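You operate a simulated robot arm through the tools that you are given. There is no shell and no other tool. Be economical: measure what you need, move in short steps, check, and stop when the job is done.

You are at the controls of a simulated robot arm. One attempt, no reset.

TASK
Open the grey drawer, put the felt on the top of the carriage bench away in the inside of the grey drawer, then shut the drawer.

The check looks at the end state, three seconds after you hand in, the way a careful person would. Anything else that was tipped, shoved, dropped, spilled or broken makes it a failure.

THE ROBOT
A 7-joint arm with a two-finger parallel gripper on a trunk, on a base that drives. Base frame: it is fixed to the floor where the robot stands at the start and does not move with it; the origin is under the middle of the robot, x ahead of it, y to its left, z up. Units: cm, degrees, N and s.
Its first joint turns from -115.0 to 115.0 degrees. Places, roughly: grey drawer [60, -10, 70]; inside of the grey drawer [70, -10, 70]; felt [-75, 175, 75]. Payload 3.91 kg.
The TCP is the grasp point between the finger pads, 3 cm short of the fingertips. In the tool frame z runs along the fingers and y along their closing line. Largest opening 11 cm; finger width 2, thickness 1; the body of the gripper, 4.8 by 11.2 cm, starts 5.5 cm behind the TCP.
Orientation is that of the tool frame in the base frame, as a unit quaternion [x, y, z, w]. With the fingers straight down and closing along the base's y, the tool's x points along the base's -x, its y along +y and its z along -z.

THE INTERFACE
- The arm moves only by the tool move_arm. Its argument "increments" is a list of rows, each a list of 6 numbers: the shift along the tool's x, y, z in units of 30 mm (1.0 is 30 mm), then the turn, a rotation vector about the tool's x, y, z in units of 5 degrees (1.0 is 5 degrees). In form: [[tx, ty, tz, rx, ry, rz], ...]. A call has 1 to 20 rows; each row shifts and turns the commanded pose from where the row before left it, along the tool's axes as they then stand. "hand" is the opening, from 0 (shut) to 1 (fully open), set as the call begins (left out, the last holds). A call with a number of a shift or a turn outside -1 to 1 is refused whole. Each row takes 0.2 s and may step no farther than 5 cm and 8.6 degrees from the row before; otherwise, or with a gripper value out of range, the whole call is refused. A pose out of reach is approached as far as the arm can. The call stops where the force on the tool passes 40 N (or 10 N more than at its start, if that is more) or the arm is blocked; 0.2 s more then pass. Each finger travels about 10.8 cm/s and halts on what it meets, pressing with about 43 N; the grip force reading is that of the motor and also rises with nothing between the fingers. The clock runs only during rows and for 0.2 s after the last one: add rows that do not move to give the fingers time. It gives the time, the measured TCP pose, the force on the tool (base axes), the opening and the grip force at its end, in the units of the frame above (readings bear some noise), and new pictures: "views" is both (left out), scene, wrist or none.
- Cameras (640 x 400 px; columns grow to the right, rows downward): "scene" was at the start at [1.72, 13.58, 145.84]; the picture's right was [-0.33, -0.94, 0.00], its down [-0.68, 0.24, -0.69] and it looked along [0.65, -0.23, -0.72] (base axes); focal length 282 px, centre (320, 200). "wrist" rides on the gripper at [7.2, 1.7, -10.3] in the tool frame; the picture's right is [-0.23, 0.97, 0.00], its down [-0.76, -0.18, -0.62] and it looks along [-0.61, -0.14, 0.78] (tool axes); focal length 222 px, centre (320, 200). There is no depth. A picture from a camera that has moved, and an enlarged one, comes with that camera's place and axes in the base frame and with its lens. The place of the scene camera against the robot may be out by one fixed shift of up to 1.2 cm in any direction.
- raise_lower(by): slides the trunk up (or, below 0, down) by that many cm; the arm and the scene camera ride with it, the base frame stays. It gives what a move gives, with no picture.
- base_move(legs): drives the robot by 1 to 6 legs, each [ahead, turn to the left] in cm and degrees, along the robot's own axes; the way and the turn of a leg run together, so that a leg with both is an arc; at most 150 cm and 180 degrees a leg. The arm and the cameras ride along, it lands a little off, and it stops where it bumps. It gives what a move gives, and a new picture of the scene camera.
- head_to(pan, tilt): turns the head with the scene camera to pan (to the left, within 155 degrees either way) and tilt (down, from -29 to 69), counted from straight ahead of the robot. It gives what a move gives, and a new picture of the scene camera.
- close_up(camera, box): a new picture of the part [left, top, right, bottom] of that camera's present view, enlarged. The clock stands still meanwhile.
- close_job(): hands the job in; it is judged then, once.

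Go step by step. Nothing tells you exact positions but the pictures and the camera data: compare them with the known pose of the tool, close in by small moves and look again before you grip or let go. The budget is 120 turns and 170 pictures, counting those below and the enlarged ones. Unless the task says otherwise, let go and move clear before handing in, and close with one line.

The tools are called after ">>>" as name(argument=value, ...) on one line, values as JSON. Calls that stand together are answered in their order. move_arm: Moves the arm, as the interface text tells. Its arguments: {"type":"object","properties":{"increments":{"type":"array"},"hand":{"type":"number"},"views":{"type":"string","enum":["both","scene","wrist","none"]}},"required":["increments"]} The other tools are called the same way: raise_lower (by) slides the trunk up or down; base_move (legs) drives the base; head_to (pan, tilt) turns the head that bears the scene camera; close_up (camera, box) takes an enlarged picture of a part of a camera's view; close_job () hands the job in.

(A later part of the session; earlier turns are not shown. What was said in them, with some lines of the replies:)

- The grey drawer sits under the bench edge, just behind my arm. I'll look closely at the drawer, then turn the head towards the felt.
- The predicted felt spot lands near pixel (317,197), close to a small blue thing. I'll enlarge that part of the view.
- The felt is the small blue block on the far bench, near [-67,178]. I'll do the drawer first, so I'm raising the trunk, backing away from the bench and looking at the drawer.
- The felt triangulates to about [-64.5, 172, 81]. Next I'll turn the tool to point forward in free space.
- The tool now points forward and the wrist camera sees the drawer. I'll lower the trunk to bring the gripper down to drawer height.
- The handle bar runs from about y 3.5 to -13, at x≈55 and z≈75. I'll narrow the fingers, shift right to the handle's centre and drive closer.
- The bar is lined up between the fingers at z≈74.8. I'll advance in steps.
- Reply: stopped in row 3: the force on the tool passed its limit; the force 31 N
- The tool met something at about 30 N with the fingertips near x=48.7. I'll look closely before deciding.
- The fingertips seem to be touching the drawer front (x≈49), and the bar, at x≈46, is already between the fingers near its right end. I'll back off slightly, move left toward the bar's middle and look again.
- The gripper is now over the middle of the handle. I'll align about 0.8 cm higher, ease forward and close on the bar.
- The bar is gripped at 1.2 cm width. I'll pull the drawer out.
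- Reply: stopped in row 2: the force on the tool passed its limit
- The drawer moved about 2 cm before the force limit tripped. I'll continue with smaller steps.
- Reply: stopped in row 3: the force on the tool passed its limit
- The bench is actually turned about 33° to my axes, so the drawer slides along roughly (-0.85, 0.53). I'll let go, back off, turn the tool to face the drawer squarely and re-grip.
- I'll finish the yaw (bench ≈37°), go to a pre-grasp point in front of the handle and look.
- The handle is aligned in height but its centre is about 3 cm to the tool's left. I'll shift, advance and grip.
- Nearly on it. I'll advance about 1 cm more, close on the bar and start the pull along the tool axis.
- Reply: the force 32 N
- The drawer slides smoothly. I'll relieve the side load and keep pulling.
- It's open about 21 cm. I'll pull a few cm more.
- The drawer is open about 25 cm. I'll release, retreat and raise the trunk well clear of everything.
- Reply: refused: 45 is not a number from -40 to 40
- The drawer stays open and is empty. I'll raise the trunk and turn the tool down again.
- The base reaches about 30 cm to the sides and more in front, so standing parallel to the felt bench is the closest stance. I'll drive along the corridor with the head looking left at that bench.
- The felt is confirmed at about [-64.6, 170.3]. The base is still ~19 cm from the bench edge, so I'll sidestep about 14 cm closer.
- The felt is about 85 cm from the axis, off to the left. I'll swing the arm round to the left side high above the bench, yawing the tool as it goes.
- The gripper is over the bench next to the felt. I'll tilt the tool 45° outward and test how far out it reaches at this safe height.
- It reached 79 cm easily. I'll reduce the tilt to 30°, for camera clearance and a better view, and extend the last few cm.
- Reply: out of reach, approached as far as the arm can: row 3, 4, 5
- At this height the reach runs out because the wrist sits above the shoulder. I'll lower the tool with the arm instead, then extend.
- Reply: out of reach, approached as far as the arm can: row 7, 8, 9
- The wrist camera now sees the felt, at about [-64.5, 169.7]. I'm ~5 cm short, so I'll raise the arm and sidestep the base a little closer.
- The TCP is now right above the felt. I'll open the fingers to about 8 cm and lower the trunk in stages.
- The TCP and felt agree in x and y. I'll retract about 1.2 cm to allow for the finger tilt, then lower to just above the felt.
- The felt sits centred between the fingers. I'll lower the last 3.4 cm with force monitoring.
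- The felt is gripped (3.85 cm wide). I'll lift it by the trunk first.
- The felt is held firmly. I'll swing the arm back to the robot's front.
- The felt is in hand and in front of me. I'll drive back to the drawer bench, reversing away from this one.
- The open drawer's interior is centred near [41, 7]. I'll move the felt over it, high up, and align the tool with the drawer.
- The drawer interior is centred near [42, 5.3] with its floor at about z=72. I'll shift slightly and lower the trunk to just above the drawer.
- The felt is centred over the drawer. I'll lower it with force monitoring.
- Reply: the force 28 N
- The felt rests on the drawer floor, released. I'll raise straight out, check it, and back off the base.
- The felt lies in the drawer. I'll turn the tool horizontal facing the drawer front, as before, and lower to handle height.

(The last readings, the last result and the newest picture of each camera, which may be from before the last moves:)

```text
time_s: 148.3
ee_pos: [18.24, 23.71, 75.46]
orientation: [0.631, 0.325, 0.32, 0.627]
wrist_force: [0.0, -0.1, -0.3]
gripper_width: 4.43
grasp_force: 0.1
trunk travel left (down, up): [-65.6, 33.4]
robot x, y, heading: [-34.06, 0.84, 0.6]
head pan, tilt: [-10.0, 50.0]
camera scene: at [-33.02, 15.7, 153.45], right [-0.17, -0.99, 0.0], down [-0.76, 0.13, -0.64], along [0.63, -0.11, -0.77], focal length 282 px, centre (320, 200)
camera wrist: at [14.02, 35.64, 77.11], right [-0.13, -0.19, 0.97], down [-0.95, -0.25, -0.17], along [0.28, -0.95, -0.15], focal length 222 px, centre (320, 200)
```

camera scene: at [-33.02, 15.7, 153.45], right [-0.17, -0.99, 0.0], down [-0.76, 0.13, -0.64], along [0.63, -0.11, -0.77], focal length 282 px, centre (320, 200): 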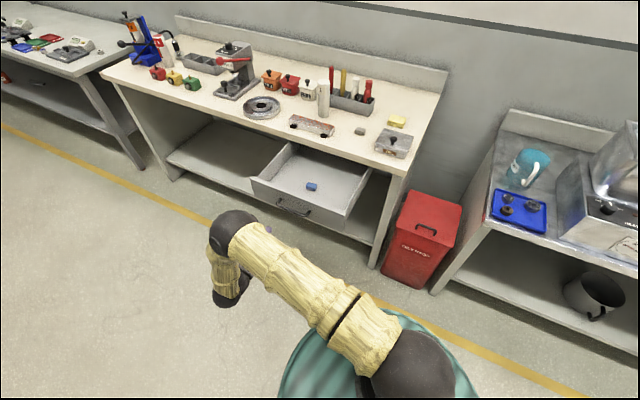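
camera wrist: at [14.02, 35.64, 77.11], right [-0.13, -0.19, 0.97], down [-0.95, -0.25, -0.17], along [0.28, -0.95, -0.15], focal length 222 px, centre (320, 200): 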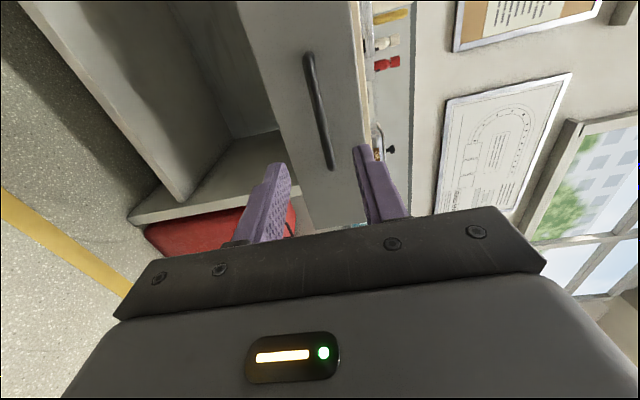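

The handle is centred straight ahead. With the fingers straddling the bar, I'll advance until the tips meet the drawer front and push gently.

>>> move_arm(increments=[[0, 0, 0.9, 0, 0, 0], [0, 0, 0.9, 0, 0, 0], [0, 0, 0.8, 0, 0, 0], [0, 0, 0.3, 0, 0, 0], [0, 0, 0.2, 0, 0, 0], [0, 0, 0.2, 0, 0, 0], [0, 0, 0.2, 0, 0, 0], [0, 0, 0.2, 0, 0, 0]], views="wrist")

```text
time_s: 150.1
ee_pos: [27.19, 17.32, 75.44]
orientation: [0.631, 0.325, 0.321, 0.627]
wrist_force: [-0.4, 0.5, 0.0]
gripper_width: 4.4
grasp_force: 0.0
trunk travel left (down, up): [-65.6, 33.4]
robot x, y, heading: [-34.67, 0.66, 0.3]
head pan, tilt: [-10.0, 50.0]
camera wrist: at [23.0, 29.23, 77.09], right [-0.13, -0.19, 0.97], down [-0.95, -0.25, -0.17], along [0.28, -0.95, -0.15], focal length 222 px, centre (320, 200)
```

wrist: 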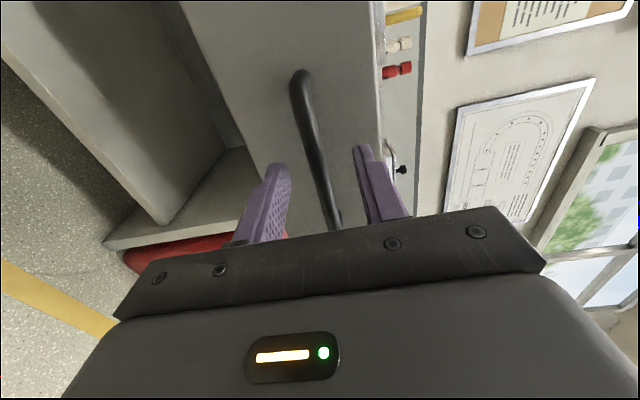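

>>> move_arm(increments=[[0, 0, 0.2, 0, 0, 0], [0, 0, 0.2, 0, 0, 0], [0, 0, 0.25, 0, 0, 0], [0, 0, 0.25, 0, 0, 0], [0, 0, 0.25, 0, 0, 0], [0, 0, 0.25, 0, 0, 0], [0, 0, 0.25, 0, 0, 0], [0, 0, 0.25, 0, 0, 0], [0, 0, 0.25, 0, 0, 0], [0, 0, 0.25, 0, 0, 0], [0, 0, 0.25, 0, 0, 0], [0, 0, 0.25, 0, 0, 0]], views="both")

```text
time_s: 152.7
ee_pos: [34.27, 12.04, 75.14]
orientation: [0.632, 0.324, 0.32, 0.627]
wrist_force: [0.0, -0.4, 0.6]
gripper_width: 4.39
grasp_force: 0.0
trunk travel left (down, up): [-65.6, 33.4]
robot x, y, heading: [-34.77, 0.8, 0.0]
head pan, tilt: [-10.0, 50.0]
camera scene: at [-33.02, 15.69, 153.44], right [-0.17, -0.99, 0.0], down [-0.76, 0.13, -0.64], along [0.63, -0.11, -0.77], focal length 282 px, centre (320, 200)
camera wrist: at [30.04, 24.01, 76.92], right [-0.13, -0.19, 0.97], down [-0.95, -0.25, -0.17], along [0.28, -0.95, -0.15], focal length 222 px, centre (320, 200)
```

scene: 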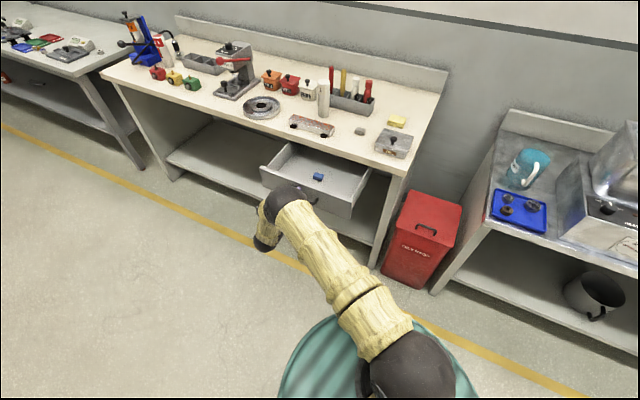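
wrist: 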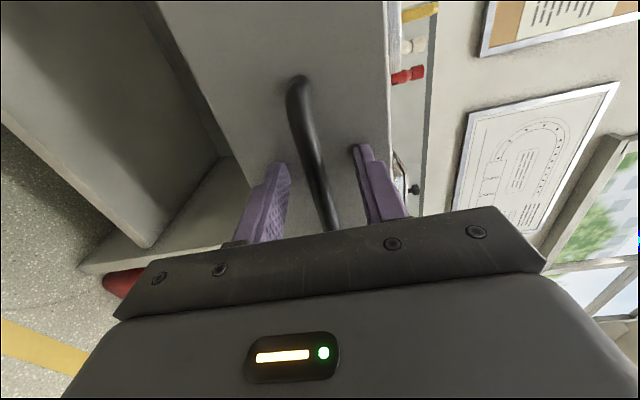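

The drawer is moving in with the felt inside. I'll continue pushing.

>>> move_arm(increments=[[0, 0, 0.25, 0, 0, 0], [0, 0, 0.25, 0, 0, 0], [0, 0, 0.25, 0, 0, 0], [0, 0, 0.25, 0, 0, 0], [0, 0, 0.25, 0, 0, 0], [0, 0, 0.25, 0, 0, 0], [0, 0, 0.25, 0, 0, 0], [0, 0, 0.25, 0, 0, 0], [0, 0, 0.25, 0, 0, 0], [0, 0, 0.25, 0, 0, 0], [0, 0, 0.25, 0, 0, 0], [0, 0, 0.25, 0, 0, 0], [0, 0, 0.25, 0, 0, 0], [0, 0, 0.25, 0, 0, 0], [0, 0, 0.25, 0, 0, 0], [0, 0, 0.25, 0, 0, 0]], views="both")

```text
time_s: 156.1
ee_pos: [43.98, 5.09, 75.19]
orientation: [0.631, 0.324, 0.321, 0.627]
wrist_force: [-0.7, 0.8, 0.0]
gripper_width: 4.39
grasp_force: 0.0
trunk travel left (down, up): [-65.6, 33.4]
robot x, y, heading: [-34.47, 1.31, 0.1]
head pan, tilt: [-10.0, 50.0]
camera scene: at [-33.01, 15.69, 153.45], right [-0.17, -0.99, 0.0], down [-0.76, 0.13, -0.64], along [0.63, -0.11, -0.77], focal length 282 px, centre (320, 200)
camera wrist: at [39.86, 17.03, 76.84], right [-0.13, -0.19, 0.97], down [-0.95, -0.25, -0.17], along [0.28, -0.95, -0.15], focal length 222 px, centre (320, 200)
```

scene: 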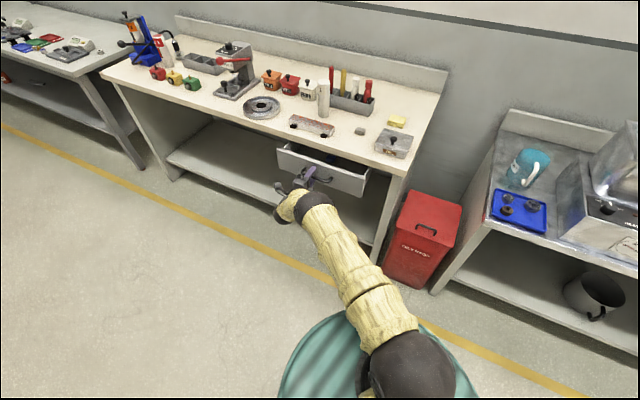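
wrist: 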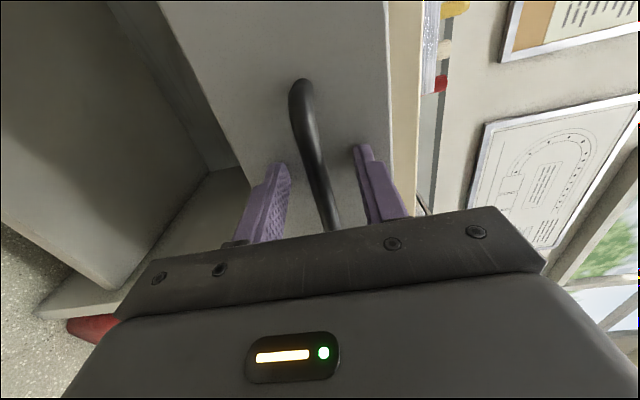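

>>> move_arm(increments=[[0, 0, 0.2, 0, 0, 0], [0, 0, 0.2, 0, 0, 0], [0, 0, 0.2, 0, 0, 0], [0, 0, 0.2, 0, 0, 0], [0, 0, 0.2, 0, 0, 0], [0, 0, 0.2, 0, 0, 0], [0, 0, 0.2, 0, 0, 0], [0, 0, 0.15, 0, 0, 0], [0, 0, 0.15, 0, 0, 0], [0, 0, 0.15, 0, 0, 0], [0, 0, 0.15, 0, 0, 0], [0, 0, 0.15, 0, 0, 0]], views="both")

>>> close_up(camera="scene", box=[250, 110, 410, 210])

```text
time_s: 158.7
ee_pos: [49.25, 1.35, 75.05]
orientation: [0.632, 0.325, 0.321, 0.627]
wrist_force: [0.2, 0.2, 0.1]
gripper_width: 4.42
grasp_force: 0.0
trunk travel left (down, up): [-65.6, 33.4]
robot x, y, heading: [-34.73, 0.69, 0.5]
head pan, tilt: [-10.0, 50.0]
camera scene: at [-33.02, 15.69, 153.45], right [-0.17, -0.99, 0.0], down [-0.76, 0.13, -0.64], along [0.63, -0.11, -0.77], focal length 282 px, centre (320, 200)
camera wrist: at [45.07, 13.28, 76.81], right [-0.13, -0.19, 0.97], down [-0.95, -0.25, -0.17], along [0.28, -0.95, -0.15], focal length 222 px, centre (320, 200)
```

scene: 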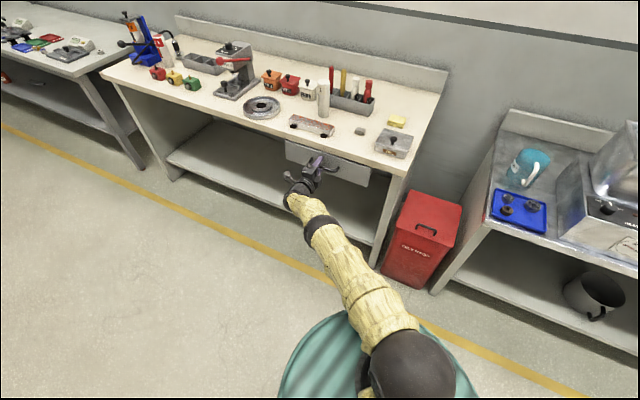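
wrist: 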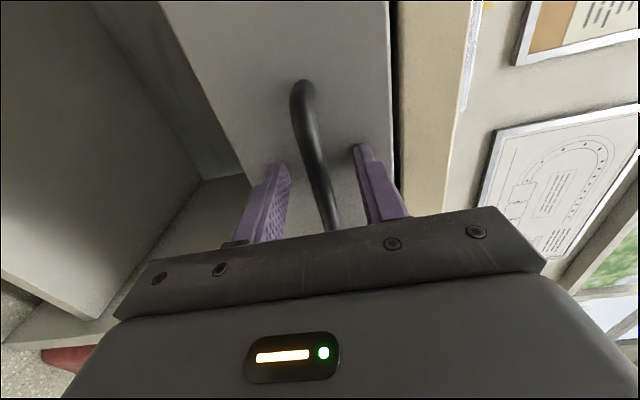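

```text
4.00 times, centred on (330, 160) of scene
camera zoom: at [-33.02, 15.69, 153.45], right [-0.17, -0.99, 0.0], down [-0.76, 0.13, -0.64], along [0.63, -0.11, -0.77], focal length 1126 px, centre (280, 360)
```

zoom: 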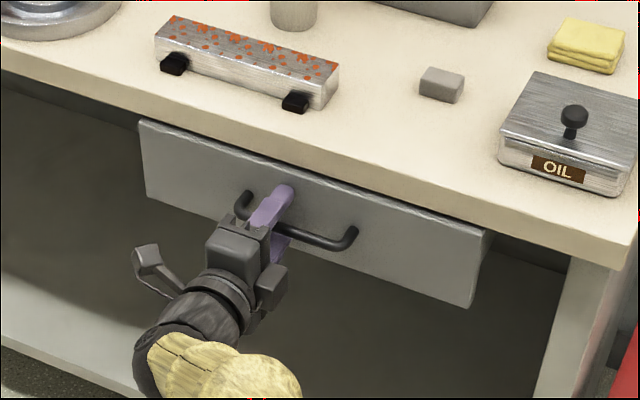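

Nearly shut and no resistance yet. I'll push on until it meets the stop.

>>> move_arm(increments=[[0, 0, 0.1, 0, 0, 0], [0, 0, 0.1, 0, 0, 0], [0, 0, 0.1, 0, 0, 0], [0, 0, 0.1, 0, 0, 0], [0, 0, 0.1, 0, 0, 0], [0, 0, 0.1, 0, 0, 0], [0, 0, 0.1, 0, 0, 0], [0, 0, 0.1, 0, 0, 0], [0, 0, 0.1, 0, 0, 0], [0, 0, 0.1, 0, 0, 0]], views="wrist")

>>> close_up(camera="scene", box=[250, 110, 410, 210])

```text
time_s: 160.1
ee_pos: [49.64, 0.73, 75.13]
orientation: [0.632, 0.327, 0.323, 0.624]
wrist_force: [-15.2, 7.6, 1.3]
gripper_width: 4.48
grasp_force: 0.7
out of reach, approached as far as the arm can: row 3, 5, 7
trunk travel left (down, up): [-65.6, 33.4]
robot x, y, heading: [-34.68, 0.64, 0.3]
head pan, tilt: [-10.0, 50.0]
stopped in row 7: the force on the tool passed its limit (the readings are from after the stop); the commanded pose is now the measured one
camera wrist: at [45.35, 12.56, 76.89], right [-0.12, -0.19, 0.97], down [-0.95, -0.26, -0.17], along [0.29, -0.95, -0.15], focal length 222 px, centre (320, 200)
```

wrist: 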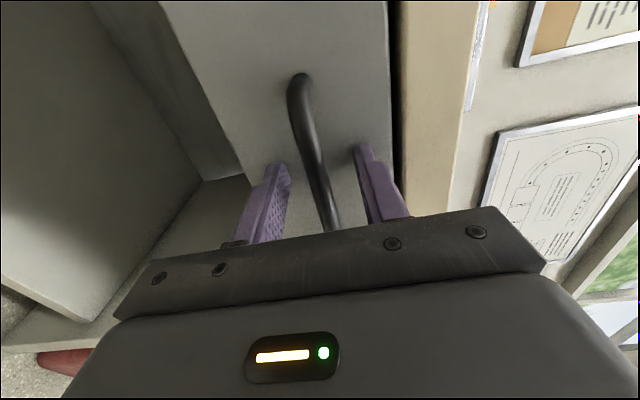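

```text
4.00 times, centred on (330, 160) of scene
camera zoom: at [-33.3, 15.73, 153.46], right [-0.17, -0.99, 0.0], down [-0.75, 0.13, -0.64], along [0.64, -0.11, -0.77], focal length 1126 px, centre (280, 360)
```

zoom: 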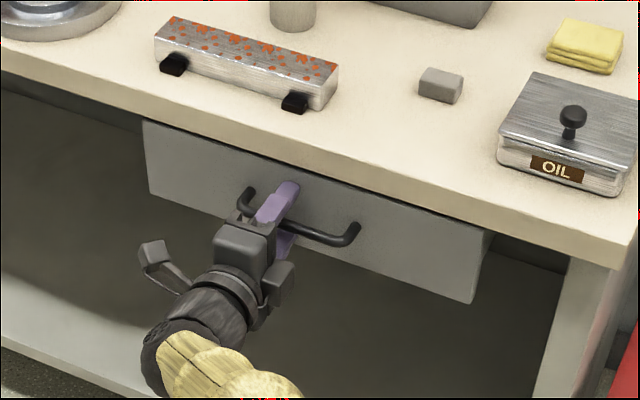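

The drawer reached its stop. I'll back away and check.

>>> move_arm(increments=[[0, 0, -0.4, 0, 0, 0], [0, 0, -1, 0, 0, 0], [0, 0, -1, 0, 0, 0], [0, 0, -1, 0, 0, 0], [0, 0, -1, 0, 0, 0], [0, 0, -1, 0, 0, 0], [0, 0, -1, 0, 0, 0], [0, 0, -1, 0, 0, 0]], views="both")

>>> close_up(camera="scene", box=[250, 110, 410, 210])

```text
time_s: 161.9
ee_pos: [31.65, 13.19, 75.42]
orientation: [0.631, 0.328, 0.321, 0.625]
wrist_force: [1.2, -0.2, 0.2]
gripper_width: 4.41
grasp_force: 0.2
trunk travel left (down, up): [-65.6, 33.4]
robot x, y, heading: [-34.78, 0.85, 0.3]
head pan, tilt: [-10.0, 50.0]
camera scene: at [-33.04, 15.71, 153.45], right [-0.17, -0.99, 0.0], down [-0.76, 0.13, -0.64], along [0.63, -0.11, -0.77], focal length 282 px, centre (320, 200)
camera wrist: at [27.33, 25.05, 77.13], right [-0.12, -0.19, 0.97], down [-0.95, -0.26, -0.17], along [0.28, -0.95, -0.15], focal length 222 px, centre (320, 200)
```

scene: 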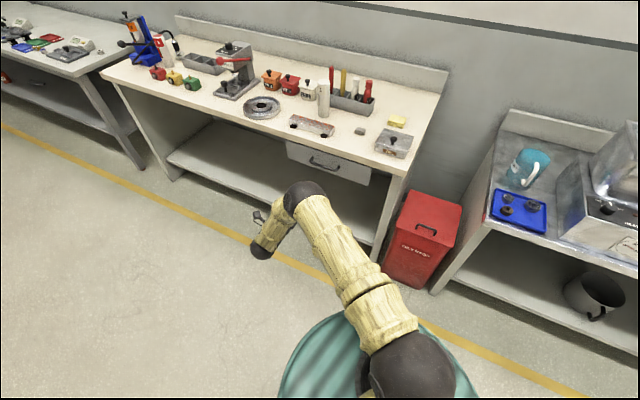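
wrist: 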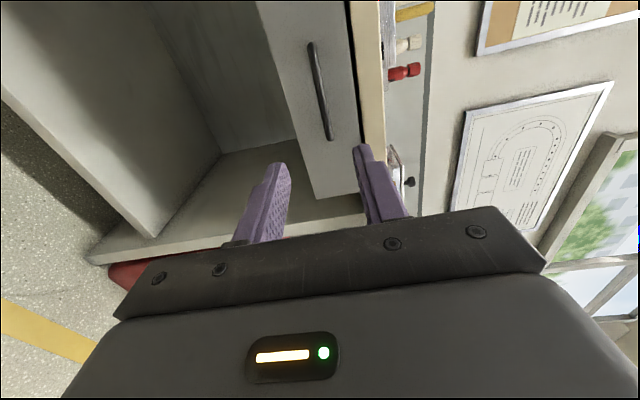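

```text
4.00 times, centred on (330, 160) of scene
camera zoom: at [-33.04, 15.71, 153.45], right [-0.17, -0.99, 0.0], down [-0.76, 0.13, -0.64], along [0.63, -0.11, -0.77], focal length 1126 px, centre (280, 360)
```

zoom: 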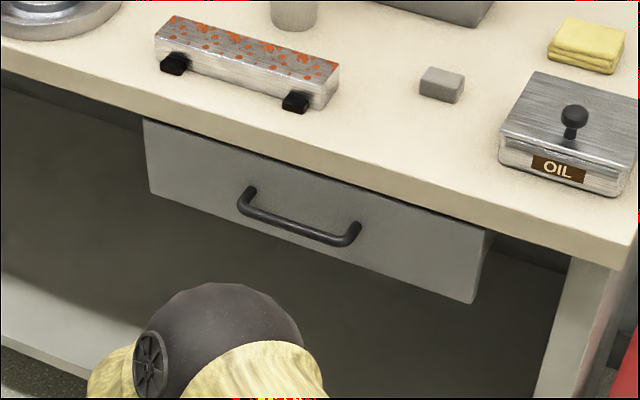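

The drawer is shut, with its front at the same depth as at the start (~42.3 cm in its sliding direction). The felt is inside, and nothing else looks disturbed.

>>> close_job()

```text
The job is handed in.
```

The felt is inside the grey drawer, the drawer is shut, and the arm is clear of it; nothing else looked moved in the last pictures.
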